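You operate a simulated robot arm through the tools that you are given. There is no shell and no other tool.

You are at the controls of a simulated robot arm. One attempt, no reset.

TASK
Put the 4 x 40 small box from the back half of the board table on the console end of the board table and the 4 x 50 small box on the white panel there. Take the seal box that says "RAM 70" from the console end of the board table and put it on the blue sheet there. Open the blue cabinet door, take the big weight on the console end of the board table and put it away on the shelf of the blue cabinet, then shut the door. Put the cream panel on the middle of the board table away on the upper shelf of the parts table. Put the oil can labelled "HV 46" from the middle of the board table on the newspaper there and the oil can labelled "HV 32" on the raised strip of the board table. Take the white block from the back half of the board table and put it on the upper shelf under the long bench. Stack the pale block marked "maple" from the finishing bench top on top of the pale block marked "birch". Pull the bottom left blue drawer open. The order is free. Set down upright: big weight, oil can.

Only the result counts: the job must be done as asked and must still hold three seconds after the hand-in. Knocking over, shifting, dropping, spilling or breaking anything else fails it. Lids that push on must go on centred and level and be pressed home; caps that screw on are set level and turned clockwise until they are tight. Flat cloth is picked up by pressing the open fingertips on it (5 to 10 N) and closing them slowly along it; thin cloth reads only 2 to 8 mm in the jaws.

THE ROBOT
A 7-joint arm with a two-finger parallel gripper on a trunk, on a base that moves. Base frame: it is fixed to the floor where the robot stands at the start and does not move with it; the origin is under the middle of the robot, x ahead of it, y to its left, z up; the surface under the hand at the start is at about z = 0.91. Lengths are in m, angles in rad, forces in N, time in s.
With the tool pointing down near the work surface it reaches from about 0.3 to 0.66 m from the robot's upright axis, wherever it stands. Its first joint turns from -2.897 to 2.897 rad. Places, roughly: big weight (6x6x8 cm) [0.1, 0.6, 0.9]; blue cabinet door [1.1, 0.6, 0.5]; blue sheet (21x16x1 cm) [-0.3, 0.5, 0.9]; bottom left blue drawer [3.3, 1.9, 0.4]; console end of the board table [0.1, 0.4, 0.9]; cream panel [-0.5, 0.25, 1]; newspaper (35x26x2 cm) [-0.9, 0.4, 0.9]; oil can [-1.25, 0.5, 1]; pale block [-4.25, 0.25, 1]; raised strip of the board table (309x15 cm) [-0.78, -0.36, 0.92]; seal box [0.25, 0.5, 1]; shelf of the blue cabinet [1.1, 0.4, 0.5]; small box [0.25, 0, 1]; upper shelf of the parts table [2.3, -2, 0.6]; upper shelf under the long bench [-5.6, -2.7, 0.7]; white block [-1.25, -0.25, 1]; white panel (20x15x2 cm) [0, -0.1, 0.9]. Payload 1.57 kg.
The tool frame sits at the grasp point between the pads (the TCP): z along the fingers, y along the line on which they close. The tips reach 0.03 m beyond it. Largest opening 0.08 m; finger width 0.017, thickness 0.012; the body of the gripper, 0.04 by 0.082 m, starts 0.08 m behind the TCP.
Orientation is that of the tool frame in the base frame, as [roll, pitch, yaw] about the fixed x, y, z axes, in that order (R = Rz(yaw) Ry(pitch) Rx(roll)). With the fingers straight down and closing along the base's y, the tool's x points along the base's -x, its y along +y and its z along -z.

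THE INTERFACE
- The arm moves only by the tool step_arm. Its argument "series" is a list of rows, each an object of numbers (a shift or turn left out is 0, a gripper value left out holds the last): "dx", "dy", "dz": the shift along the tool's x, y, z in m; "wx", "wy", "wz": the turn, a rotation vector about the tool's x, y, z in rad; "fingers": the finger opening in m, from 0 to 0.08. In form: [{"dx": .., "dy": .., "dz": .., "wx": .., "wy": .., "wz": .., "fingers": ..}, ...]. A call has 1 to 20 rows; each row shifts and turns the commanded pose from where the row before left it, along the tool's axes as they then stand. Each row takes 0.2 s and may step no farther than 0.05 m and 0.15 rad from the row before; otherwise, or with a gripper value out of range, the whole call is refused. A pose out of reach is approached as far as the arm can. The call stops where the force on the tool passes 40 N (or 10 N more than at its start, if that is more) or the arm is blocked; 0.2 s more then pass. The fingers move at their own pace (about 0.072 m/s each) and stop on an object; they squeeze with about 30 N. The grip force told is the motor's: it shows also when the fingers shut on nothing. Time passes only in rows, and 0.2 s behind the last, so rows that do not move let the fingers close. It gives the time, the measured TCP pose, the force on the tool (base axes), the opening and the grip force at its end, in the units of the frame above (readings bear some noise), with the torque about the TCP (base axes, N m) and any sound that the robot's microphone picked up.
- Cameras (640 x 400 px; columns grow to the right, rows downward): "scene" is now at [0.197, -0.0487, 1.3163]; the picture's right is [-0.88, -0.48, -0.00], its down [-0.44, 0.82, -0.36] and it looks along [0.17, -0.32, -0.93] (base axes); focal length 214 px, centre (320, 200). "wrist" rides on the gripper at [0.072, -0.007, -0.122] in the tool frame; the picture's right is [0.09, 1.00, 0.00], its down [-0.84, 0.08, -0.54] and it looks along [-0.54, 0.05, 0.84] (tool axes); focal length 238 px, centre (320, 200). There is no depth. A picture from a camera that has moved, and an enlarged one, comes with that camera's place and axes in the base frame and with its lens.
- capture(camera): a new picture of that camera. It takes no simulated time.
- raise_lower(by): slides the trunk up (or, below 0, down) by that many m; the arm and the scene camera ride with it, the base frame stays. It gives what a move gives, with no picture.
- drive_base(legs): drives the robot by 1 to 6 legs, each [ahead, left, turn to the left] in m, m and rad, along the robot's own axes; the way and the turn of a leg run together, so that a leg with both is an arc; at most 1.5 m and 3.142 rad a leg. The arm and the cameras ride along, it lands a little off, and it stops where it bumps. It gives what a move gives.
- head_to(pan, tilt): turns the head with the scene camera to pan (to the left, within 1.501 rad either way) and tilt (down, from -0.506 to 1.204), counted from straight ahead of the robot. It gives what a move gives.
- close_up(camera, box): a new picture of the part [left, top, right, bottom] of that camera's present view, enlarged. It takes no simulated time.
- close_job(): hands the job in; it is judged then, once.

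Places have to be worked out from the pictures, the camera data and where the tool is seen. Open the gripper and draw the arm clear of the work before you hand the job in, unless the task says otherwise.

The tools are called after ">>>" as name(argument=value, ...) on one line, values as JSON. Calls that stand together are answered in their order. step_arm: Moves the arm, as the interface text tells. Its arguments: {"type":"object","properties":{"series":{"type":"array","items":{"type":"object","properties":{"dx":{"type":"number"},"dy":{"type":"number"},"dz":{"type":"number"},"wx":{"type":"number"},"wy":{"type":"number"},"wz":{"type":"number"},"fingers":{"type":"number"}}}}},"required":["series"]} The other tools are called the same way: raise_lower (by) moves the trunk up or down; drive_base (legs) drives the base; head_to (pan, tilt) turns the head that bears the scene camera; capture (camera) takes a picture; close_up (camera, box) takes an enlarged picture of a part of a camera's view; close_job () hands the job in.

At the start:

```text
clock: 0.0
tcp_pos: [-0.0132, 0.3625, 1.1611]
orientation: [-3.12, 0.015, 3.14]
ft_force: [-0.4, -0.4, 0.2]
wrist_torque: [0.0, -0.01, -0.05]
grip_width: 0.08
grip_force: 0.1
trunk travel left (down, up): [-0.575, 0.415]
robot x, y, heading: [0.0022, 0.002, -0.001]
head pan, tilt (commanded): [-1.073, 1.201]
```

scene: 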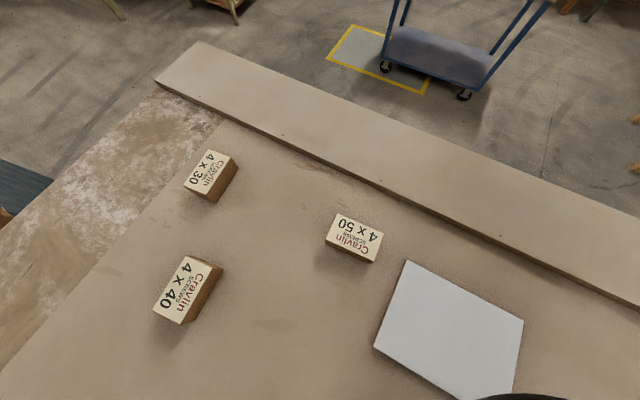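
wrist: 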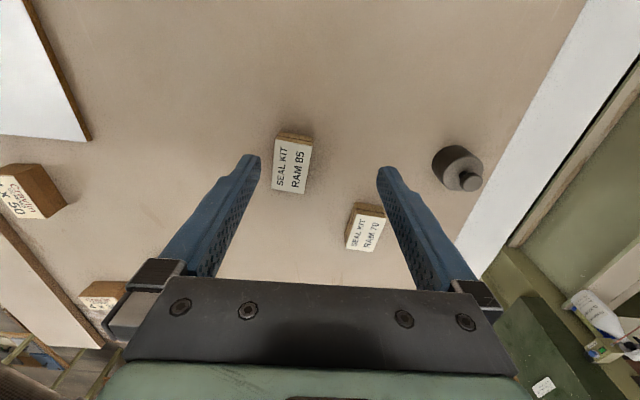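

I'll start by looking around with the head before moving anything, to understand the layout.

>>> head_to(pan=0.0, tilt=0.7)

>>> capture(camera="scene")

>>> head_to(pan=1.3, tilt=0.7)

>>> capture(camera="scene")

>>> head_to(pan=-1.3, tilt=0.7)

>>> capture(camera="scene")

```text
clock: 1.3
tcp_pos: [-0.0135, 0.3625, 1.1595]
orientation: [-3.12, 0.015, 3.14]
ft_force: [-0.4, -0.9, -0.1]
wrist_torque: [0.0, -0.01, -0.02]
grip_width: 0.0799
grip_force: 0.0
trunk travel left (down, up): [-0.575, 0.415]
robot x, y, heading: [0.0004, -0.0021, -0.004]
head pan, tilt (commanded): [0.0, 0.7]
```

```text
taken
camera scene: at [0.2553, 0.0004, 1.3522], right [0.0, -1.0, 0.0], down [-0.64, 0.0, -0.76], along [0.76, 0.0, -0.64], focal length 214 px, centre (320, 200)
```

scene: 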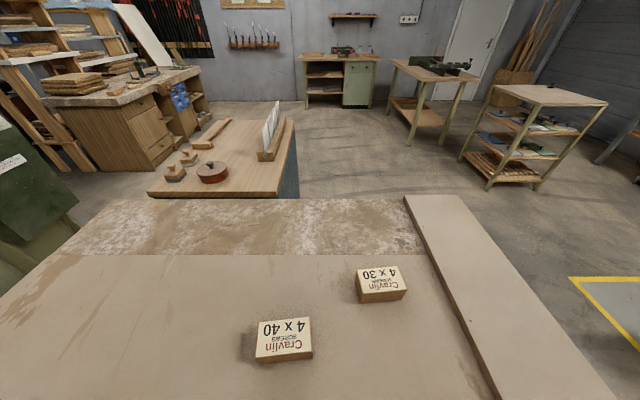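

```text
clock: 2.8
tcp_pos: [-0.0125, 0.3618, 1.1612]
orientation: [-3.119, 0.012, 3.139]
ft_force: [-0.6, -0.3, -0.6]
wrist_torque: [0.02, -0.02, -0.02]
grip_width: 0.0801
grip_force: 0.1
trunk travel left (down, up): [-0.575, 0.415]
robot x, y, heading: [-0.001, -0.0016, -0.003]
head pan, tilt (commanded): [1.3, 0.7]
```

```text
taken
camera scene: at [0.1932, 0.0823, 1.3522], right [0.96, -0.27, 0.0], down [-0.17, -0.62, -0.76], along [0.2, 0.74, -0.64], focal length 214 px, centre (320, 200)
```

scene: 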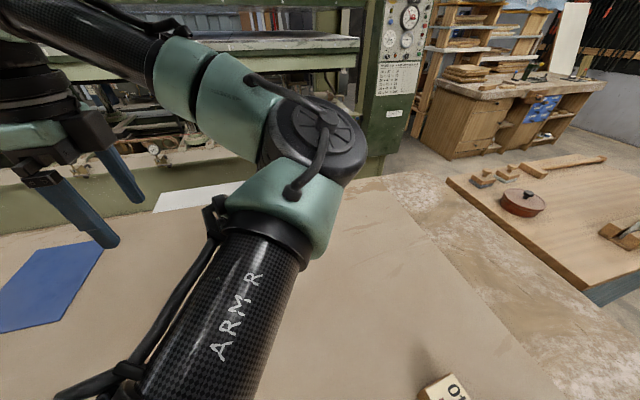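

```text
clock: 5.1
tcp_pos: [-0.0133, 0.3628, 1.1607]
orientation: [-3.121, 0.014, 3.139]
ft_force: [-0.4, 0.7, -0.5]
wrist_torque: [0.02, -0.01, 0.01]
grip_width: 0.0801
grip_force: 0.0
trunk travel left (down, up): [-0.575, 0.415]
robot x, y, heading: [0.0008, -0.0015, -0.002]
head pan, tilt (commanded): [-1.3, 0.7]
```

```text
taken
camera scene: at [0.1932, -0.0813, 1.3523], right [-0.96, -0.27, 0.0], down [-0.17, 0.62, -0.76], along [0.2, -0.74, -0.64], focal length 214 px, centre (320, 200)
```

scene: 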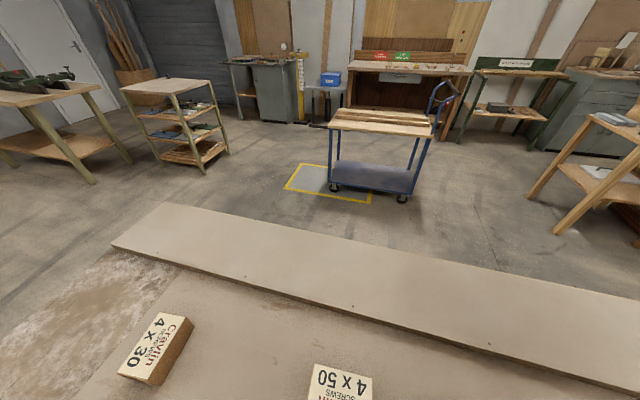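

The view shows the board table all around the robot; I look down steeply in several directions to see what the robot stands on and where things lie.

>>> head_to(pan=0.0, tilt=1.2)

>>> capture(camera="scene")

>>> head_to(pan=1.5, tilt=1.2)

>>> capture(camera="scene")

>>> head_to(pan=-1.5, tilt=1.2)

>>> capture(camera="scene")

```text
clock: 6.6
tcp_pos: [-0.0133, 0.3623, 1.1602]
orientation: [-3.121, 0.013, 3.139]
ft_force: [0.1, -0.6, -0.5]
wrist_torque: [0.01, -0.05, -0.05]
grip_width: 0.0798
grip_force: 0.1
trunk travel left (down, up): [-0.575, 0.415]
robot x, y, heading: [0.0002, 0.0018, -0.001]
head pan, tilt (commanded): [0.0, 1.201]
```

```text
taken
camera scene: at [0.2263, 0.0004, 1.3163], right [0.0, -1.0, 0.0], down [-0.93, 0.0, -0.36], along [0.36, 0.0, -0.93], focal length 214 px, centre (320, 200)
```

scene: 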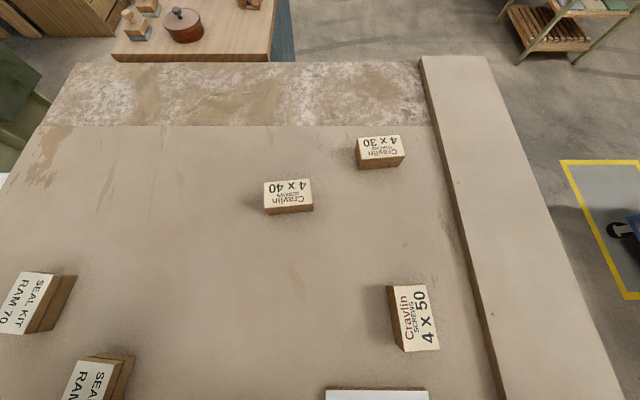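

```text
clock: 8.2
tcp_pos: [-0.012, 0.3628, 1.1616]
orientation: [-3.121, 0.014, 3.14]
ft_force: [0.4, -0.4, 0.6]
wrist_torque: [0.02, 0.0, 0.0]
grip_width: 0.0801
grip_force: 0.1
trunk travel left (down, up): [-0.575, 0.415]
robot x, y, heading: [0.0013, 0.0008, -0.006]
head pan, tilt (commanded): [1.499, 1.201]
```

```text
taken
camera scene: at [0.1744, 0.0563, 1.3163], right [1.0, -0.07, 0.0], down [-0.07, -0.93, -0.36], along [0.03, 0.36, -0.93], focal length 214 px, centre (320, 200)
```

scene: 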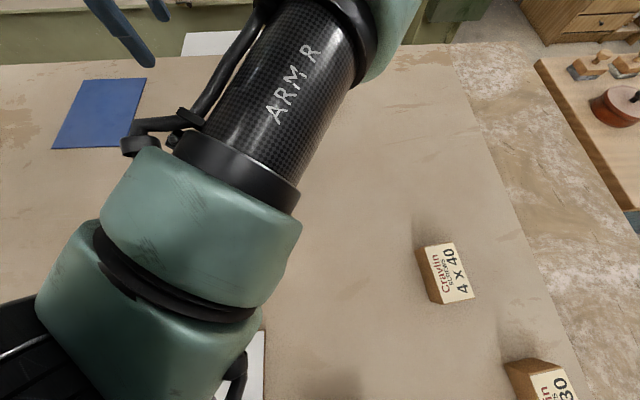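

```text
clock: 10.8
tcp_pos: [-0.0123, 0.3633, 1.1595]
orientation: [-3.12, 0.013, 3.139]
ft_force: [0.4, -0.6, -0.1]
wrist_torque: [-0.02, -0.01, 0.0]
grip_width: 0.0801
grip_force: 0.0
trunk travel left (down, up): [-0.575, 0.415]
robot x, y, heading: [-0.0008, 0.0022, -0.001]
head pan, tilt (commanded): [-1.499, 1.201]
```

```text
taken
camera scene: at [0.1744, -0.0553, 1.3163], right [-1.0, -0.07, 0.0], down [-0.07, 0.93, -0.36], along [0.03, -0.36, -0.93], focal length 214 px, centre (320, 200)
```

scene: 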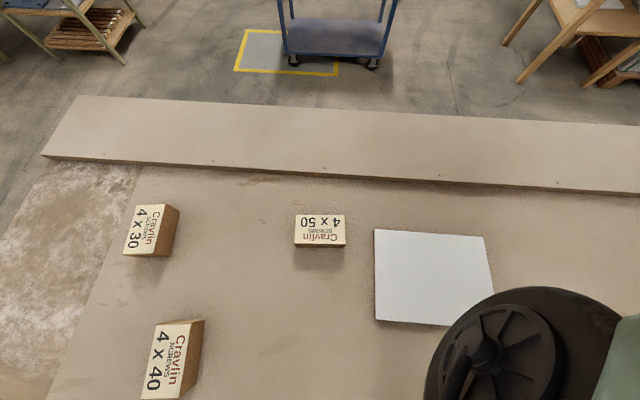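

The robot hangs above the table (nothing passes through it), so objects need to be 0.3–0.66 m from its axis. RAM 70 looks to be near (0.2, 0.475); I move the hand above it at the present height and look with the wrist camera.

>>> step_arm(series=[{"dx": -0.04, "dy": 0.02}, {"dx": -0.04, "dy": 0.02}, {"dx": -0.04, "dy": 0.02}, {"dx": -0.04, "dy": 0.02}, {"dx": -0.04, "dy": 0.02}, {}])

>>> capture(camera="wrist")

```text
clock: 12.2
tcp_pos: [0.1884, 0.4616, 1.1612]
orientation: [-3.122, 0.014, 3.14]
ft_force: [-0.1, 0.2, -0.6]
wrist_torque: [0.0, 0.01, -0.01]
grip_width: 0.0804
grip_force: 0.1
trunk travel left (down, up): [-0.575, 0.415]
robot x, y, heading: [-0.0004, -0.0021, -0.001]
head pan, tilt (commanded): [-1.499, 1.201]
```

```text
taken
camera wrist: at [0.1137, 0.4582, 1.283], right [-0.09, 1.0, -0.02], down [0.83, 0.09, 0.55], along [0.55, 0.03, -0.83], focal length 238 px, centre (320, 200)
```

wrist: 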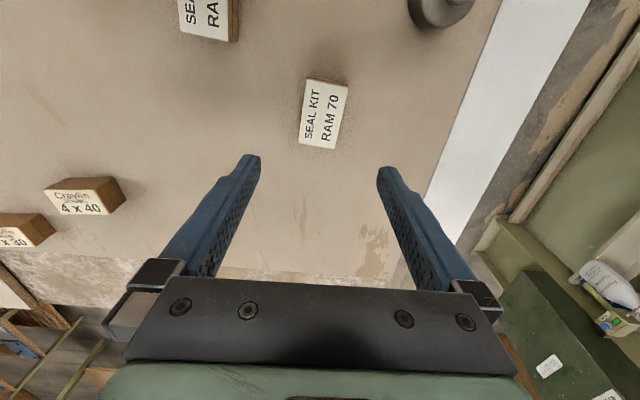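

RAM 70 box lies nearly under the hand with its long side along x (about 8 x 5 cm). I descend 10 cm for a closer look to pin down its height and centre.

>>> step_arm(series=[{"dx": -0.004, "dz": 0.05}, {"dx": -0.003, "dz": 0.05}, {}])

>>> capture(camera="wrist")

```text
refused: row 1 steps farther than a row can; nothing moved
```

```text
taken
camera wrist: at [0.1137, 0.4582, 1.283], right [-0.09, 1.0, -0.02], down [0.83, 0.09, 0.55], along [0.55, 0.03, -0.83], focal length 238 px, centre (320, 200)
```

wrist: 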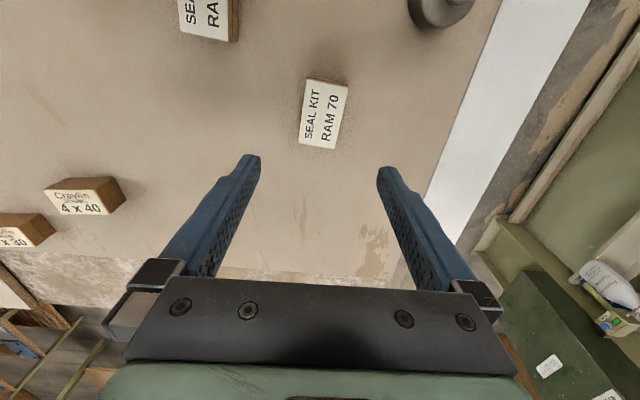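

The row step was slightly over 0.05 m; I split it into smaller rows.

>>> step_arm(series=[{"dx": -0.003, "dz": 0.035}, {"dx": -0.002, "dz": 0.035}, {"dx": -0.002, "dz": 0.03}, {}])

>>> capture(camera="wrist")

```text
clock: 13.2
tcp_pos: [0.1955, 0.4597, 1.0614]
orientation: [-3.123, 0.013, 3.139]
ft_force: [0.1, -1.0, 0.5]
wrist_torque: [0.01, -0.01, -0.01]
grip_width: 0.0799
grip_force: 0.0
trunk travel left (down, up): [-0.575, 0.415]
robot x, y, heading: [0.0011, -0.0023, -0.002]
head pan, tilt (commanded): [-1.499, 1.201]
```

```text
taken
camera wrist: at [0.1212, 0.4565, 1.1828], right [-0.09, 1.0, -0.02], down [0.83, 0.09, 0.55], along [0.55, 0.03, -0.83], focal length 238 px, centre (320, 200)
```

wrist: 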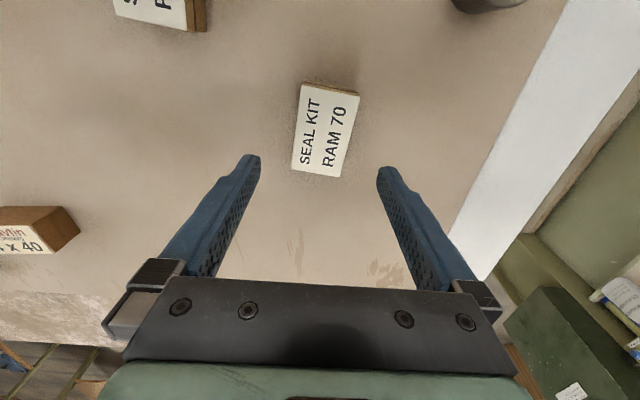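

Box centre is at about (0.194, 0.461), long axis turned about -4°. I level the tool, turn it to match, and go down around the box.

>>> step_arm(series=[{"wx": -0.019, "wy": 0.013, "wz": 0.075}, {"dz": 0.03}, {"dz": 0.03}, {"dz": 0.03}, {"dz": 0.018}, {}])

>>> capture(camera="wrist")

```text
clock: 14.6
tcp_pos: [0.1956, 0.4596, 0.9529]
orientation: [-3.14, 0.004, 3.064]
ft_force: [-0.1, 0.7, 0.1]
wrist_torque: [-0.01, -0.03, 0.03]
grip_width: 0.0803
grip_force: 0.1
trunk travel left (down, up): [-0.575, 0.415]
robot x, y, heading: [-0.0004, -0.0014, 0.003]
head pan, tilt (commanded): [-1.499, 1.201]
```

```text
taken
camera wrist: at [0.1226, 0.4596, 1.0758], right [-0.02, 1.0, 0.0], down [0.84, 0.01, 0.54], along [0.54, 0.01, -0.84], focal length 238 px, centre (320, 200)
```

wrist: 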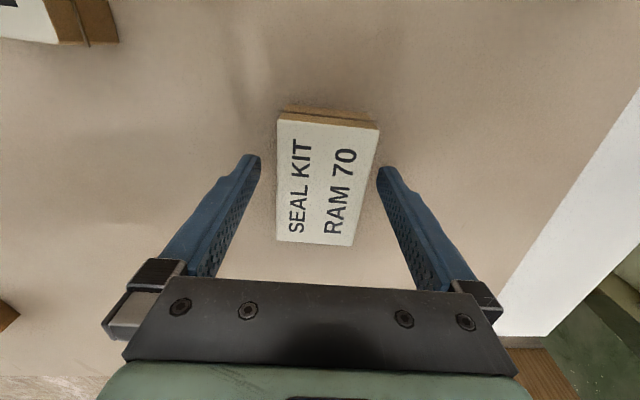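

The box sits squarely between the fingers. I close on it.

>>> step_arm(series=[{"fingers": 0.03}, {"fingers": 0.03}, {"fingers": 0.03}, {"fingers": 0.03}])

```text
clock: 15.6
tcp_pos: [0.1959, 0.4603, 0.953]
orientation: [-3.139, 0.002, 3.065]
ft_force: [1.0, 0.7, 0.1]
wrist_torque: [0.02, 0.0, -0.04]
grip_width: 0.0545
grip_force: 30.0
trunk travel left (down, up): [-0.575, 0.415]
robot x, y, heading: [-0.0011, 0.0016, -0.001]
head pan, tilt (commanded): [-1.499, 1.201]
```

Gripped at 5.45 cm width (so box top is about z = 0.947). I lift it and carry it over to the blue sheet, whose centre I compute at about (-0.306, 0.474).

>>> step_arm(series=[{"dz": -0.03}, {"dz": -0.045}, {"dz": -0.045}, {"dz": -0.03}, {"dx": 0.0456, "dy": -0.0022}, {"dx": 0.0456, "dy": -0.0022}, {"dx": 0.0456, "dy": -0.0022}, {"dx": 0.0456, "dy": -0.0022}, {"dx": 0.0456, "dy": -0.0022}, {"dx": 0.0456, "dy": -0.0022}, {"dx": 0.0456, "dy": -0.0022}, {"dx": 0.0456, "dy": -0.0022}, {"dx": 0.0456, "dy": -0.0022}, {"dx": 0.0456, "dy": -0.0022}, {"dx": 0.0456, "dy": -0.0022}, {}])

>>> head_to(pan=1.5, tilt=1.0)

>>> capture(camera="scene")

>>> capture(camera="wrist")

```text
clock: 19.0
tcp_pos: [-0.2996, 0.4677, 1.101]
orientation: [3.141, 0.002, 3.064]
ft_force: [0.8, 0.3, -1.2]
wrist_torque: [-0.01, 0.06, 0.01]
grip_width: 0.0542
grip_force: 30.3
out of reach, approached as far as the arm can: row 15
trunk travel left (down, up): [-0.575, 0.415]
robot x, y, heading: [-0.0019, 0.0007, -0.004]
head pan, tilt (commanded): [-1.499, 1.201]
```

```text
clock: 21.6
tcp_pos: [-0.2982, 0.4666, 1.1009]
orientation: [-3.141, 0.002, 3.066]
ft_force: [-0.2, -0.9, -1.0]
wrist_torque: [0.01, 0.03, 0.0]
grip_width: 0.0541
grip_force: 29.8
trunk travel left (down, up): [-0.575, 0.415]
robot x, y, heading: [0.0018, -0.0055, 0.001]
head pan, tilt (commanded): [1.499, 1.0]
```

```text
taken
camera scene: at [0.1754, 0.07, 1.3289], right [1.0, -0.07, 0.0], down [-0.06, -0.84, -0.54], along [0.04, 0.54, -0.84], focal length 214 px, centre (320, 200)
```

scene: 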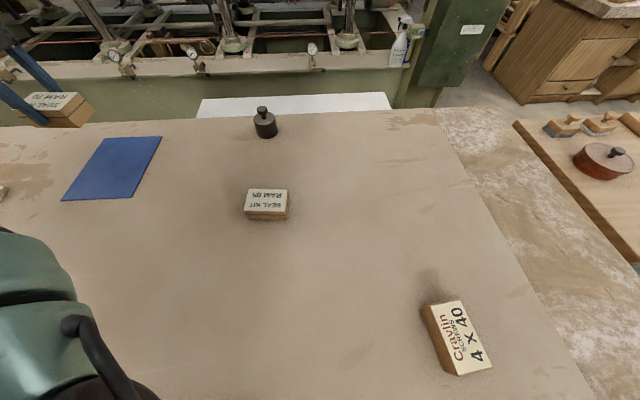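

```text
taken
camera wrist: at [-0.3726, 0.466, 1.2235], right [-0.02, 1.0, 0.0], down [0.84, 0.01, 0.54], along [0.54, 0.01, -0.84], focal length 238 px, centre (320, 200)
```

wrist: 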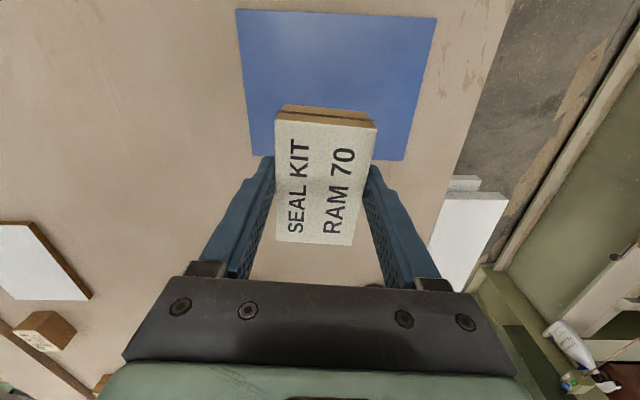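

The hand reached its limit at (-0.30, 0.467) at this height; the wrist view puts the sheet at x -0.40…-0.244, y 0.378…0.585. I descend while shifting a little further in -x.

>>> step_arm(series=[{"dz": 0.045}, {"dz": 0.04, "dx": 0.006}, {"dz": 0.03, "dx": 0.006, "dy": 0.004}, {"dz": 0.012}, {}])

>>> step_arm(series=[{"dz": 0.003}, {}])

```text
clock: 22.8
tcp_pos: [-0.3107, 0.4704, 0.9744]
orientation: [-3.141, 0.001, 3.064]
ft_force: [0.7, 0.1, -0.9]
wrist_torque: [0.0, 0.01, 0.0]
grip_width: 0.0543
grip_force: 30.1
trunk travel left (down, up): [-0.575, 0.415]
robot x, y, heading: [0.0002, 0.0005, -0.002]
head pan, tilt (commanded): [1.499, 1.0]
```

```text
clock: 23.4
tcp_pos: [-0.3109, 0.4717, 0.9711]
orientation: [-3.14, 0.002, 3.065]
ft_force: [-0.2, 0.2, -1.3]
wrist_torque: [0.01, 0.02, -0.01]
grip_width: 0.054
grip_force: 30.0
trunk travel left (down, up): [-0.575, 0.415]
robot x, y, heading: [-0.0011, -0.0022, -0.002]
head pan, tilt (commanded): [1.499, 1.0]
```

Still free; I creep down a few millimetres at a time looking for contact.

>>> step_arm(series=[{"dz": 0.004}, {}])

>>> step_arm(series=[{"dz": 0.003}, {}])

>>> step_arm(series=[{"dz": 0.003}, {}])

```text
clock: 24.0
tcp_pos: [-0.311, 0.4719, 0.9673]
orientation: [-3.14, 0.003, 3.064]
ft_force: [-0.8, 0.2, -0.5]
wrist_torque: [-0.01, 0.03, -0.01]
grip_width: 0.0545
grip_force: 30.2
trunk travel left (down, up): [-0.575, 0.415]
robot x, y, heading: [-0.0014, -0.0011, 0.001]
head pan, tilt (commanded): [1.499, 1.0]
```

```text
clock: 24.6
tcp_pos: [-0.3093, 0.4691, 0.9661]
orientation: [-3.14, 0.003, 3.064]
ft_force: [-0.3, 0.6, -0.8]
wrist_torque: [0.03, -0.04, -0.02]
grip_width: 0.0544
grip_force: 30.1
trunk travel left (down, up): [-0.575, 0.415]
robot x, y, heading: [-0.0001, 0.0013, -0.003]
head pan, tilt (commanded): [1.499, 1.0]
```

```text
clock: 25.2
tcp_pos: [-0.3105, 0.471, 0.9614]
orientation: [-3.139, 0.001, 3.065]
ft_force: [0.0, -0.2, -0.7]
wrist_torque: [-0.04, 0.01, -0.02]
grip_width: 0.054
grip_force: 30.1
trunk travel left (down, up): [-0.575, 0.415]
robot x, y, heading: [-0.0007, -0.0035, -0.001]
head pan, tilt (commanded): [1.499, 1.0]
```

No contact yet at 0.9614 (table-level grasp was 0.953); the sheet may be thin. I keep going in small steps.

>>> step_arm(series=[{"dz": 0.002}, {}])

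>>> step_arm(series=[{"dz": 0.002}, {}])

>>> step_arm(series=[{"dz": 0.002}, {}])

```text
clock: 25.8
tcp_pos: [-0.3114, 0.4711, 0.9592]
orientation: [-3.139, 0.001, 3.064]
ft_force: [0.2, -0.1, -0.3]
wrist_torque: [-0.02, 0.03, 0.0]
grip_width: 0.0542
grip_force: 30.0
trunk travel left (down, up): [-0.575, 0.415]
robot x, y, heading: [-0.0013, 0.0018, 0.001]
head pan, tilt (commanded): [1.499, 1.0]
```

```text
clock: 26.4
tcp_pos: [-0.3112, 0.4722, 0.958]
orientation: [-3.139, 0.001, 3.064]
ft_force: [0.3, 0.3, -0.5]
wrist_torque: [0.0, -0.01, -0.02]
grip_width: 0.0541
grip_force: 29.6
trunk travel left (down, up): [-0.575, 0.415]
robot x, y, heading: [0.0005, 0.002, 0.002]
head pan, tilt (commanded): [1.499, 1.0]
```

```text
clock: 27.0
tcp_pos: [-0.3104, 0.4702, 0.9572]
orientation: [-3.141, 0.001, 3.063]
ft_force: [-0.5, 0.7, 2.7]
wrist_torque: [-0.01, -0.18, -0.01]
grip_width: 0.0542
grip_force: 29.7
trunk travel left (down, up): [-0.575, 0.415]
robot x, y, heading: [0.0005, -0.0009, 0.003]
head pan, tilt (commanded): [1.499, 1.0]
```

Contact felt (+2.7 N). I release and lift straight up.

>>> step_arm(series=[{"fingers": 0.06}, {"fingers": 0.08}, {}, {"dz": -0.03}, {"dz": -0.045}, {"dz": -0.045}, {"dz": -0.045}, {}])

>>> capture(camera="wrist")

```text
clock: 28.8
tcp_pos: [-0.2979, 0.4642, 1.1205]
orientation: [-3.14, 0.003, 3.063]
ft_force: [-0.9, 0.5, 0.0]
wrist_torque: [0.02, -0.02, 0.07]
grip_width: 0.0797
grip_force: 0.0
out of reach, approached as far as the arm can: row 6, 7
trunk travel left (down, up): [-0.575, 0.415]
robot x, y, heading: [0.0001, -0.002, 0.002]
head pan, tilt (commanded): [1.499, 1.0]
```

```text
taken
camera wrist: at [-0.3714, 0.462, 1.2424], right [-0.02, 1.0, 0.0], down [0.84, 0.01, 0.54], along [0.54, 0.01, -0.84], focal length 238 px, centre (320, 200)
```

wrist: 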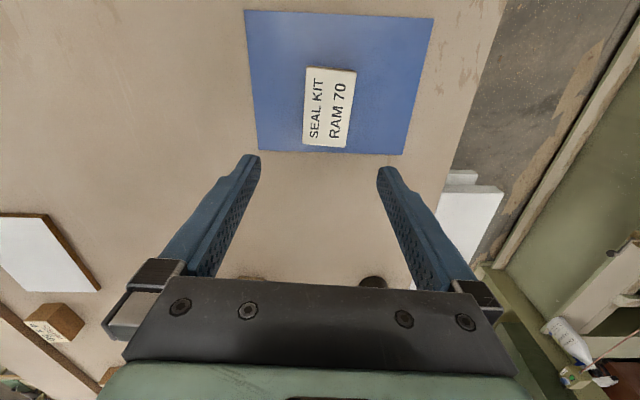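

RAM 70 is on the blue sheet. Next the 4 x 40 box near (0.39, 0.06): I swing back over (0.15, 0.45) and turn the tool so the fingers close along x.

>>> step_arm(series=[{"dx": -0.045, "dy": 0.002}, {"dx": -0.045, "dy": 0.002}, {"dx": -0.045, "dy": 0.002}, {"dx": -0.045, "dy": 0.002}, {"dx": -0.045, "dy": 0.002}, {"dx": -0.045, "dy": 0.002}, {"dx": -0.045, "dy": 0.002}, {"dx": -0.045, "dy": 0.002}, {"dx": -0.045, "dy": 0.002}, {"dx": -0.045, "dy": 0.002}, {"wz": 0.1494}, {"wz": 0.1494}, {"wz": 0.1494}, {"wz": 0.1494}, {"wz": 0.1494}, {"wz": 0.1494}, {"wz": 0.1494}, {"wz": 0.1494}, {"wz": 0.1494}, {"wz": 0.1494}])

```text
clock: 33.0
tcp_pos: [-0.0073, 0.5727, 1.1723]
orientation: [3.111, -0.043, 1.649]
ft_force: [-1.2, -1.2, -3.2]
wrist_torque: [0.05, -0.17, 0.01]
grip_width: 0.0801
grip_force: 0.0
out of reach, approached as far as the arm can: row 1, 2, 3, 4, 5, 6, 7, 8, 9, 10, 19, 20
trunk travel left (down, up): [-0.575, 0.415]
robot x, y, heading: [0.0004, -0.0012, -0.001]
head pan, tilt (commanded): [1.499, 1.0]
```

The arm went off the expected path (reported out of reach); I hold still for a moment and see where it settles.

>>> step_arm(series=[{}, {}])

>>> capture(camera="scene")

>>> capture(camera="wrist")

```text
clock: 33.6
tcp_pos: [-0.0122, 0.5748, 1.1693]
orientation: [3.141, -0.034, 1.658]
ft_force: [-1.0, 0.3, -0.3]
wrist_torque: [-0.02, -0.04, 0.0]
grip_width: 0.0802
grip_force: 0.0
trunk travel left (down, up): [-0.575, 0.415]
robot x, y, heading: [0.0016, 0.0001, 0.001]
head pan, tilt (commanded): [1.499, 1.0]
```

```text
taken
camera scene: at [0.1754, 0.0703, 1.3288], right [1.0, -0.07, 0.0], down [-0.06, -0.84, -0.54], along [0.04, 0.54, -0.84], focal length 214 px, centre (320, 200)
```

scene: 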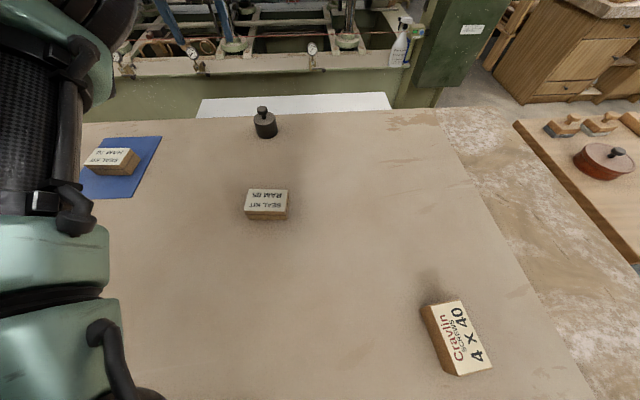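

```text
taken
camera wrist: at [-0.0265, 0.6404, 1.2933], right [0.98, 0.18, 0.0], down [0.15, -0.85, 0.51], along [0.09, -0.5, -0.86], focal length 238 px, centre (320, 200)
```

wrist: 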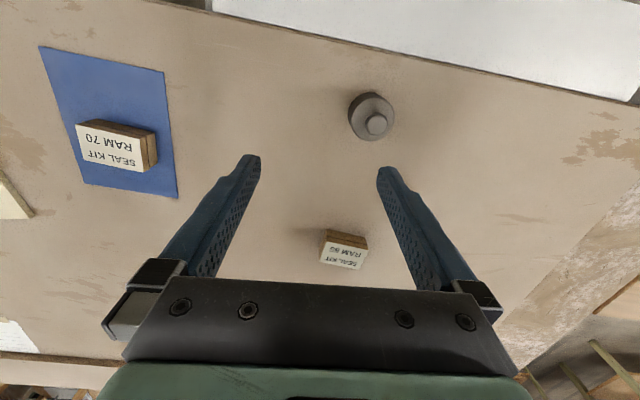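

The arm is clear of everything. I continue in moderate steps toward (0.15, 0.45) and check that it follows.

>>> step_arm(series=[{"dx": -0.0277, "dy": 0.0301}, {"dx": -0.0277, "dy": 0.0301}, {"dx": -0.0277, "dy": 0.0301}, {"dx": -0.0277, "dy": 0.0301}, {"dx": -0.0277, "dy": 0.0301}, {}])

```text
clock: 35.0
tcp_pos: [0.1447, 0.4436, 1.1661]
orientation: [3.137, -0.014, 1.627]
ft_force: [-0.2, -0.8, -0.1]
wrist_torque: [-0.07, 0.0, -0.01]
grip_width: 0.0803
grip_force: 0.0
trunk travel left (down, up): [-0.575, 0.415]
robot x, y, heading: [-0.0012, 0.0013, 0.002]
head pan, tilt (commanded): [1.499, 1.0]
```

It follows now. I move on to above the 4 x 40 box at about (0.39, 0.06).

>>> step_arm(series=[{"dx": -0.0397, "dy": 0.0223}, {"dx": -0.0397, "dy": 0.0223}, {"dx": -0.0397, "dy": 0.0223}, {"dx": -0.0397, "dy": 0.0223}, {"dx": -0.0397, "dy": 0.0223}, {"dx": -0.0397, "dy": 0.0223}, {"dx": -0.0397, "dy": 0.0223}, {"dx": -0.0397, "dy": 0.0223}, {"dx": -0.0397, "dy": 0.0223}, {"dx": -0.0397, "dy": 0.0223}, {"wz": 0.056}, {}])

>>> capture(camera="wrist")

```text
clock: 35.8
tcp_pos: [0.195, 0.3748, 1.1513]
orientation: [3.135, 0.104, 1.812]
ft_force: [-0.3, -0.2, 0.2]
wrist_torque: [0.03, 0.0, 0.01]
grip_width: 0.0802
grip_force: 0.0
trunk travel left (down, up): [-0.575, 0.415]
robot x, y, heading: [0.0023, -0.0001, 0.005]
head pan, tilt (commanded): [1.499, 1.0]
stopped in row 3: the arm was blocked; the commanded pose is now the measured one
```

```text
taken
camera wrist: at [0.1672, 0.4549, 1.2658], right [0.94, 0.33, 0.0], down [0.26, -0.74, 0.63], along [0.2, -0.59, -0.78], focal length 238 px, centre (320, 200)
```

wrist: 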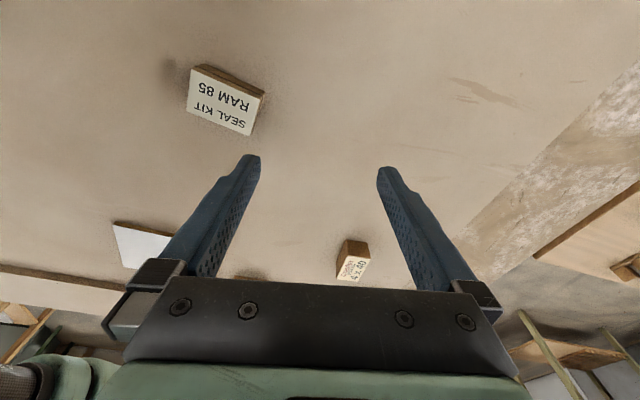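

The arm was blocked partway. I look at the arm with the scene camera to see its configuration.

>>> head_to(pan=1.3, tilt=0.7)

>>> capture(camera="scene")

```text
clock: 36.6
tcp_pos: [0.1943, 0.3739, 1.1503]
orientation: [3.134, 0.104, 1.814]
ft_force: [-0.6, 1.0, -0.3]
wrist_torque: [-0.03, 0.03, 0.0]
grip_width: 0.08
grip_force: 0.0
trunk travel left (down, up): [-0.575, 0.415]
robot x, y, heading: [0.0004, -0.0039, -0.007]
head pan, tilt (commanded): [1.3, 0.7]
```

```text
taken
camera scene: at [0.1931, 0.0824, 1.3522], right [0.96, -0.27, 0.0], down [-0.17, -0.62, -0.76], along [0.2, 0.74, -0.64], focal length 214 px, centre (320, 200)
```

scene: 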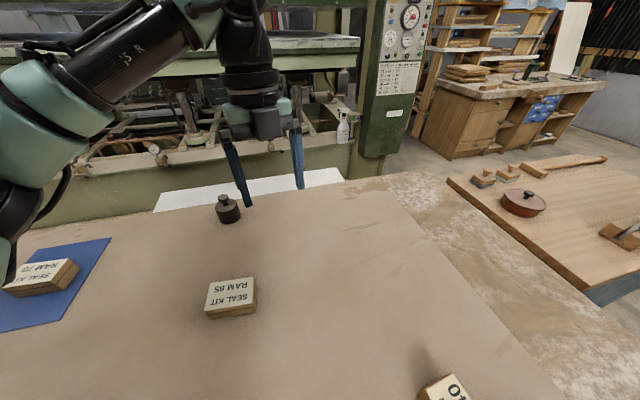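

The elbow now lies on the other side and the last joint is at its limit; turning the tool the other way (toward yaw -1.57) unwinds it and still closes along x. I level the tool and turn it in place.

>>> step_arm(series=[{"wy": 0.104}, {"wz": 0.148}, {"wz": 0.148}, {"wz": 0.148}, {"wz": 0.148}, {"wz": 0.148}, {"wz": 0.148}, {"wz": 0.148}, {"wz": 0.148}, {"wz": 0.148}, {"wz": 0.148}, {"wz": 0.148}, {"wz": 0.148}, {"wz": 0.148}, {"wz": 0.148}, {"wz": 0.148}, {"wz": 0.148}, {"wz": 0.148}, {"wz": 0.148}, {"wz": 0.148}])

```text
clock: 40.8
tcp_pos: [0.2635, 0.0733, 1.1325]
orientation: [3.09, -0.036, -0.93]
ft_force: [-0.4, -0.1, -0.2]
wrist_torque: [0.01, -0.01, -0.03]
grip_width: 0.0801
grip_force: 0.1
out of reach, approached as far as the arm can: row 11, 12, 13, 14, 15, 16, 17, 18, 19, 20
trunk travel left (down, up): [-0.575, 0.415]
robot x, y, heading: [0.0, -0.0009, -0.002]
head pan, tilt (commanded): [1.3, 0.7]
```

The TCP swung to (0.26, 0.07) while turning; I check the arm's state again in pictures.

>>> step_arm(series=[{}])

>>> capture(camera="scene")

>>> capture(camera="wrist")

>>> head_to(pan=0.3, tilt=0.9)

>>> capture(camera="scene")

```text
clock: 41.2
tcp_pos: [0.2634, 0.0728, 1.1314]
orientation: [3.091, -0.037, -0.929]
ft_force: [-0.5, 0.7, 0.1]
wrist_torque: [-0.02, -0.01, -0.03]
grip_width: 0.0804
grip_force: 0.0
trunk travel left (down, up): [-0.575, 0.415]
robot x, y, heading: [-0.004, -0.0001, -0.002]
head pan, tilt (commanded): [1.3, 0.7]
```

```text
taken
camera scene: at [0.2036, 0.081, 1.357], right [0.92, -0.38, 0.0], down [-0.23, -0.56, -0.8], along [0.3, 0.74, -0.6], focal length 214 px, centre (320, 200)
```

scene: 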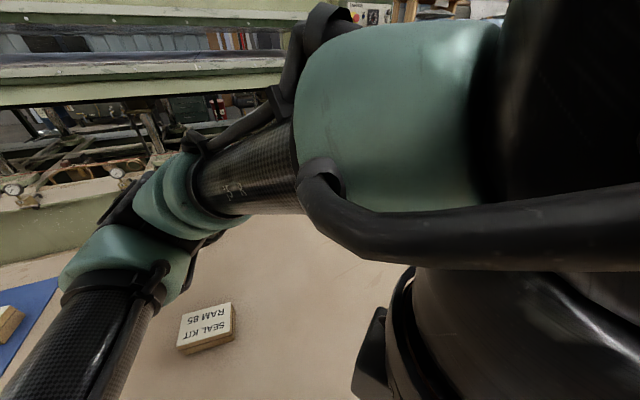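

```text
taken
camera wrist: at [0.3131, 0.0275, 1.2561], right [-0.74, -0.67, 0.05], down [-0.55, 0.66, 0.51], along [-0.38, 0.35, -0.86], focal length 238 px, centre (320, 200)
```

wrist: 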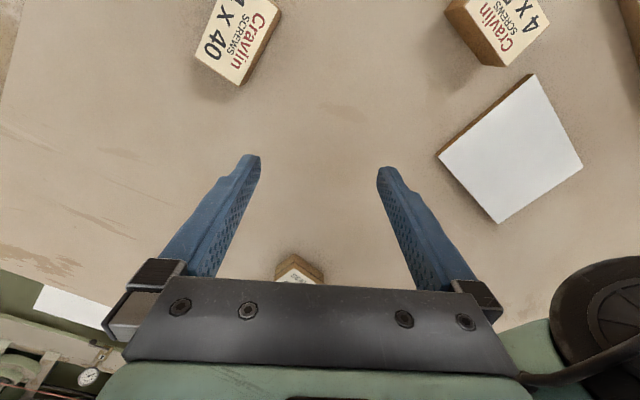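

```text
clock: 42.5
tcp_pos: [0.248, 0.0685, 1.1132]
orientation: [3.095, 0.044, -1.003]
ft_force: [0.2, -0.3, -0.6]
wrist_torque: [0.0, 0.01, -0.02]
grip_width: 0.0802
grip_force: 0.0
trunk travel left (down, up): [-0.575, 0.415]
robot x, y, heading: [0.0033, -0.0005, -0.0]
head pan, tilt (commanded): [0.3, 0.901]
```

```text
taken
camera scene: at [0.2411, 0.04, 1.3446], right [0.49, -0.87, 0.0], down [-0.62, -0.35, -0.7], along [0.61, 0.34, -0.71], focal length 214 px, centre (320, 200)
```

scene: 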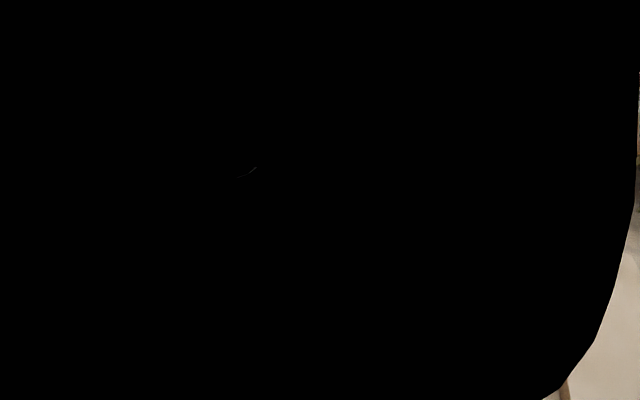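

The forearm/wrist is right up against the head (the camera turn nudged the arm). I turn the head away to the right, then pull the arm out toward +y in small steps.

>>> head_to(pan=-1.3, tilt=0.9)

>>> step_arm(series=[{"dx": -0.017, "dy": -0.011}, {"dx": -0.017, "dy": -0.011}, {"dx": -0.017, "dy": -0.011}, {}])

```text
clock: 44.1
tcp_pos: [0.2465, 0.068, 1.1135]
orientation: [3.093, 0.043, -1.003]
ft_force: [0.0, 1.0, -0.1]
wrist_torque: [0.0, -0.02, -0.01]
grip_width: 0.08
grip_force: 0.2
trunk travel left (down, up): [-0.575, 0.415]
robot x, y, heading: [-0.0006, -0.0055, -0.001]
head pan, tilt (commanded): [-1.3, 0.901]
```

```text
clock: 45.1
tcp_pos: [0.2484, 0.0683, 1.1141]
orientation: [3.093, 0.042, -1.001]
ft_force: [-0.1, -0.5, 0.7]
wrist_torque: [-0.02, -0.02, -0.01]
grip_width: 0.08
grip_force: 0.0
out of reach, approached as far as the arm can: row 1, 2, 3
trunk travel left (down, up): [-0.575, 0.415]
robot x, y, heading: [0.0014, 0.0016, -0.0]
head pan, tilt (commanded): [-1.3, 0.901]
```

The commanded pose is unreachable in this posture. I turn the tool back the other way (toward the last reachable orientation) to see the arm recover.

>>> step_arm(series=[{"wz": -0.148}, {"wz": -0.148}, {"wz": -0.148}, {"wz": -0.148}, {"wz": -0.148}, {"wz": -0.148}])

>>> step_arm(series=[{"wz": -0.148}, {"wz": -0.148}, {"wz": -0.148}, {"wz": -0.148}, {"wz": -0.148}, {"wz": -0.148}])

```text
clock: 46.5
tcp_pos: [0.2465, 0.0678, 1.1138]
orientation: [-3.139, 0.064, -0.111]
ft_force: [0.4, 0.8, 0.0]
wrist_torque: [-0.01, -0.02, 0.01]
grip_width: 0.08
grip_force: 0.0
trunk travel left (down, up): [-0.575, 0.415]
robot x, y, heading: [-0.0026, 0.001, 0.0]
head pan, tilt (commanded): [-1.3, 0.901]
```

```text
clock: 47.9
tcp_pos: [0.2475, 0.0681, 1.1141]
orientation: [-3.09, 0.04, 0.779]
ft_force: [-0.5, -0.8, -0.1]
wrist_torque: [-0.03, -0.04, 0.01]
grip_width: 0.0801
grip_force: 0.0
trunk travel left (down, up): [-0.575, 0.415]
robot x, y, heading: [0.0011, -0.0005, -0.002]
head pan, tilt (commanded): [-1.3, 0.901]
```

Now the rotation is followed freely, so the commanded pose equals the measured one. I try moving toward +y from here in small steps.

>>> step_arm(series=[{"dx": 0.0211, "dy": -0.0214}, {"dx": 0.0211, "dy": -0.0214}, {"dx": 0.0211, "dy": -0.0214}, {"dx": 0.0211, "dy": -0.0214}, {}])

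```text
clock: 49.1
tcp_pos: [0.2528, 0.1897, 1.1277]
orientation: [3.139, -0.005, 0.776]
ft_force: [-0.3, 0.7, -0.6]
wrist_torque: [0.0, 0.06, 0.02]
grip_width: 0.0799
grip_force: 0.1
trunk travel left (down, up): [-0.575, 0.415]
robot x, y, heading: [-0.0006, 0.0026, 0.001]
head pan, tilt (commanded): [-1.3, 0.901]
```

It moves out. I continue to about (0.2, 0.4), clear of the head.

>>> step_arm(series=[{"dx": 0.0224, "dy": -0.0369}, {"dx": 0.0224, "dy": -0.0369}, {"dx": 0.0224, "dy": -0.0369}, {"dx": 0.0224, "dy": -0.0369}, {"dx": 0.0224, "dy": -0.0369}, {}])

>>> capture(camera="wrist")

```text
clock: 50.5
tcp_pos: [0.2039, 0.3986, 1.1272]
orientation: [3.14, -0.004, 0.777]
ft_force: [-0.2, 0.4, -0.3]
wrist_torque: [-0.02, -0.01, 0.01]
grip_width: 0.0798
grip_force: 0.0
trunk travel left (down, up): [-0.575, 0.415]
robot x, y, heading: [0.0012, 0.0003, -0.002]
head pan, tilt (commanded): [-1.3, 0.901]
```

```text
taken
camera wrist: at [0.2488, 0.4544, 1.2502], right [0.76, -0.65, 0.0], down [-0.55, -0.64, 0.54], along [-0.35, -0.41, -0.84], focal length 238 px, centre (320, 200)
```

wrist: 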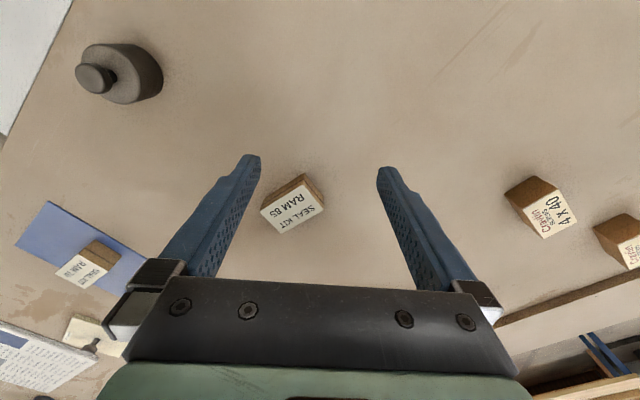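

I look with the head toward the left to check the arm posture.

>>> head_to(pan=1.2, tilt=0.6)

>>> capture(camera="scene")

```text
clock: 52.8
tcp_pos: [0.2027, 0.398, 1.1271]
orientation: [3.138, -0.005, 0.776]
ft_force: [-0.1, 0.1, -0.3]
wrist_torque: [-0.01, 0.02, 0.01]
grip_width: 0.0802
grip_force: 0.0
trunk travel left (down, up): [-0.575, 0.415]
robot x, y, heading: [-0.0017, 0.0025, 0.001]
head pan, tilt (commanded): [1.201, 0.6]
```

```text
taken
camera scene: at [0.2023, 0.083, 1.3609], right [0.93, -0.36, 0.0], down [-0.2, -0.53, -0.83], along [0.3, 0.77, -0.56], focal length 214 px, centre (320, 200)
```

scene: 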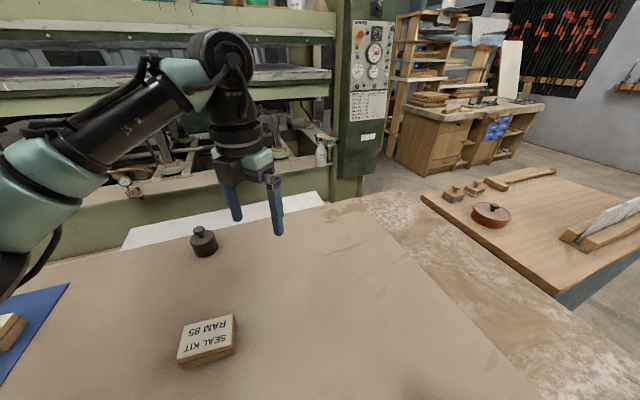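

The arm is in a clean posture now (elbow to its left side). From here on I'll use the base for large sideways moves. I turn the tool to close along x and drive the base so the hand comes above the 4 x 40 box.

>>> step_arm(series=[{"wz": -0.1325}, {"wz": -0.1325}, {"wz": -0.1325}, {"wz": -0.1325}, {"wz": -0.1325}, {"wz": -0.1325}, {}])

>>> drive_base(legs=[[0.187, -0.338, 0]])

>>> capture(camera="wrist")

>>> capture(camera="scene")

```text
clock: 54.4
tcp_pos: [0.2022, 0.3983, 1.1272]
orientation: [3.133, -0.001, 1.573]
ft_force: [-0.6, -0.7, 0.3]
wrist_torque: [0.02, 0.0, 0.02]
grip_width: 0.0802
grip_force: 0.1
trunk travel left (down, up): [-0.575, 0.415]
robot x, y, heading: [0.0, -0.0007, -0.003]
head pan, tilt (commanded): [1.201, 0.6]
```

```text
clock: 56.2
tcp_pos: [0.3029, 0.1799, 1.1276]
orientation: [3.131, -0.002, 1.562]
ft_force: [-0.7, 0.2, 0.4]
wrist_torque: [0.0, -0.07, 0.0]
grip_width: 0.08
grip_force: 0.2
trunk travel left (down, up): [-0.575, 0.415]
robot x, y, heading: [0.1001, -0.2184, -0.003]
head pan, tilt (commanded): [1.201, 0.6]
stopped in leg 1: the robot was blocked; the commanded pose is now the measured one
```

```text
taken
camera wrist: at [0.2945, 0.2515, 1.2502], right [1.0, 0.08, 0.01], down [0.07, -0.84, 0.54], along [0.05, -0.54, -0.84], focal length 238 px, centre (320, 200)
```

wrist: 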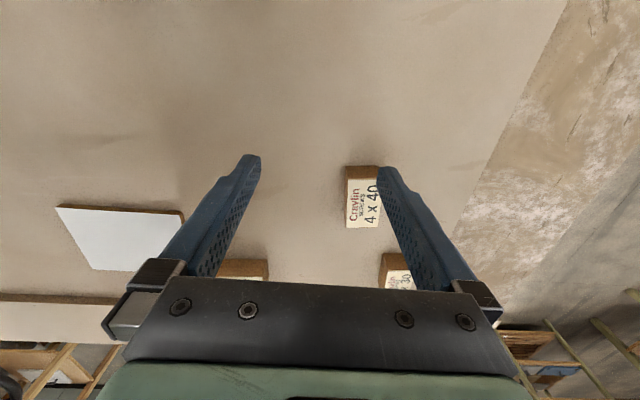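

```text
taken
camera scene: at [0.2969, -0.1357, 1.3617], right [0.93, -0.37, 0.0], down [-0.2, -0.53, -0.83], along [0.3, 0.77, -0.56], focal length 214 px, centre (320, 200)
```

scene: 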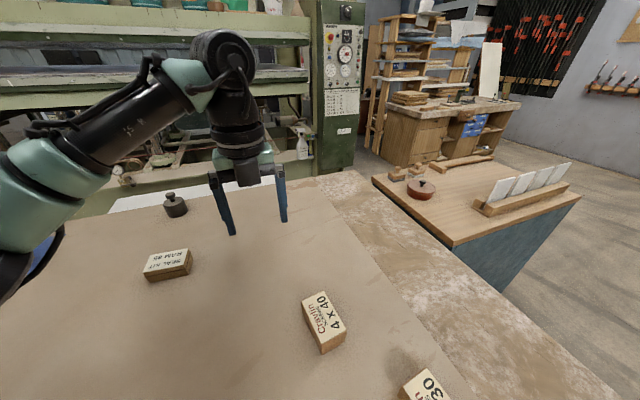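

The base stopped at (0.10, -0.22) – something blocked it although nothing visible is near. I tilt the wrist camera toward the robot itself to see how its trunk stands relative to the table.

>>> step_arm(series=[{"wz": 0.12}, {"wz": 0.12}, {"wz": 0.12}, {"wz": 0.12}, {"wy": -0.14}, {"wy": -0.14}, {"wy": -0.14}, {"wy": -0.14}, {}])

>>> capture(camera="wrist")

```text
clock: 58.2
tcp_pos: [0.3073, 0.1811, 1.1272]
orientation: [3.135, 0.557, 1.077]
ft_force: [-0.7, 0.5, -0.5]
wrist_torque: [-0.01, -0.01, 0.01]
grip_width: 0.0801
grip_force: 0.1
trunk travel left (down, up): [-0.575, 0.415]
robot x, y, heading: [0.1004, -0.2167, -0.004]
head pan, tilt (commanded): [1.201, 0.6]
```

```text
taken
camera wrist: at [0.3575, 0.2945, 1.1936], right [0.92, -0.4, -0.04], down [-0.14, -0.41, 0.9], along [-0.38, -0.82, -0.43], focal length 238 px, centre (320, 200)
```

wrist: 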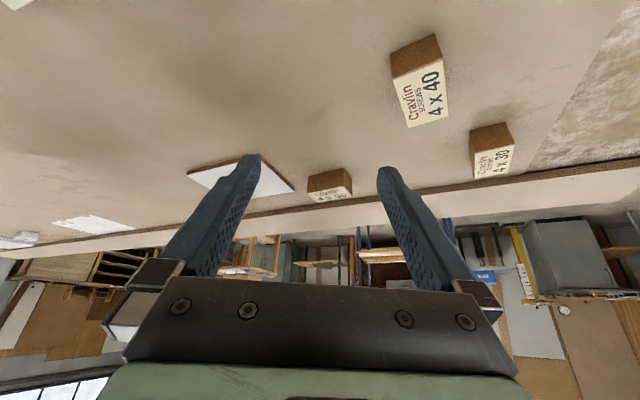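

Nothing stands under the robot – it hangs from above. I look upward/around with the head to find what could have blocked it.

>>> head_to(pan=-0.8, tilt=-0.1)

>>> capture(camera="scene")

>>> head_to(pan=-1.5, tilt=0.3)

>>> capture(camera="scene")

>>> head_to(pan=-1.5, tilt=-0.5)

>>> capture(camera="scene")

```text
clock: 60.1
tcp_pos: [0.3056, 0.1815, 1.1264]
orientation: [3.136, 0.554, 1.078]
ft_force: [-0.2, -0.7, 0.0]
wrist_torque: [0.01, 0.02, 0.0]
grip_width: 0.0797
grip_force: 0.0
trunk travel left (down, up): [-0.575, 0.415]
robot x, y, heading: [0.1008, -0.216, -0.004]
head pan, tilt (commanded): [-0.799, -0.099]
```

```text
taken
camera scene: at [0.3293, -0.2798, 1.4249], right [-0.72, -0.69, 0.0], down [0.07, -0.07, -1.0], along [0.69, -0.72, 0.1], focal length 214 px, centre (320, 200)
```

scene: 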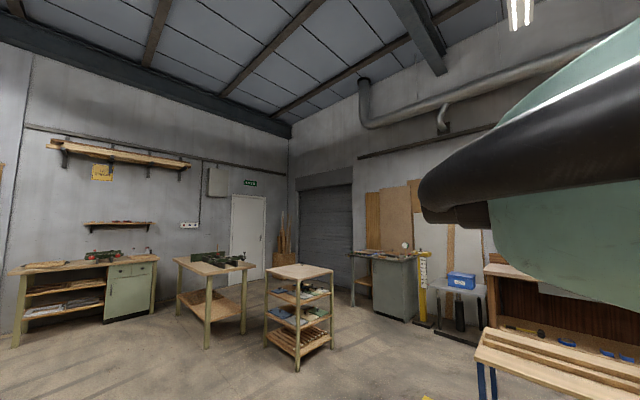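

```text
clock: 61.2
tcp_pos: [0.306, 0.1795, 1.1258]
orientation: [3.136, 0.556, 1.079]
ft_force: [-0.1, 0.8, 0.6]
wrist_torque: [-0.02, -0.03, -0.02]
grip_width: 0.0802
grip_force: 0.1
trunk travel left (down, up): [-0.575, 0.415]
robot x, y, heading: [0.0988, -0.214, -0.002]
head pan, tilt (commanded): [-1.499, 0.3]
```

```text
taken
camera scene: at [0.2752, -0.3103, 1.3884], right [-1.0, -0.07, 0.0], down [-0.02, 0.29, -0.96], along [0.07, -0.95, -0.3], focal length 214 px, centre (320, 200)
```

scene: 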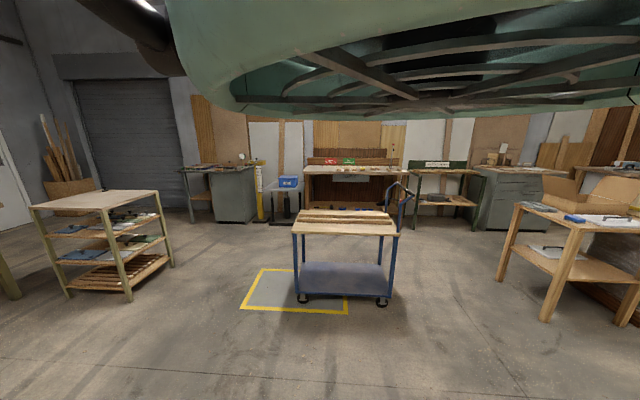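

```text
clock: 62.3
tcp_pos: [0.3059, 0.1798, 1.1273]
orientation: [3.135, 0.556, 1.078]
ft_force: [0.2, 0.2, -0.1]
wrist_torque: [-0.04, 0.02, -0.01]
grip_width: 0.0803
grip_force: 0.0
trunk travel left (down, up): [-0.575, 0.415]
robot x, y, heading: [0.0971, -0.2204, -0.002]
head pan, tilt (commanded): [-1.499, -0.499]
```

```text
taken
camera scene: at [0.2733, -0.2841, 1.4561], right [-1.0, -0.07, 0.0], down [0.03, -0.48, -0.88], along [0.06, -0.88, 0.48], focal length 214 px, centre (320, 200)
```

scene: 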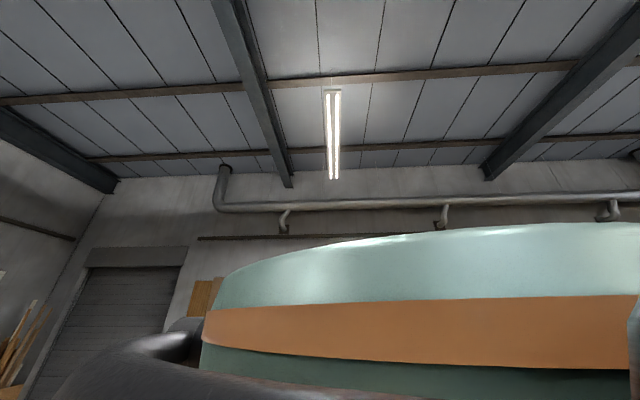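

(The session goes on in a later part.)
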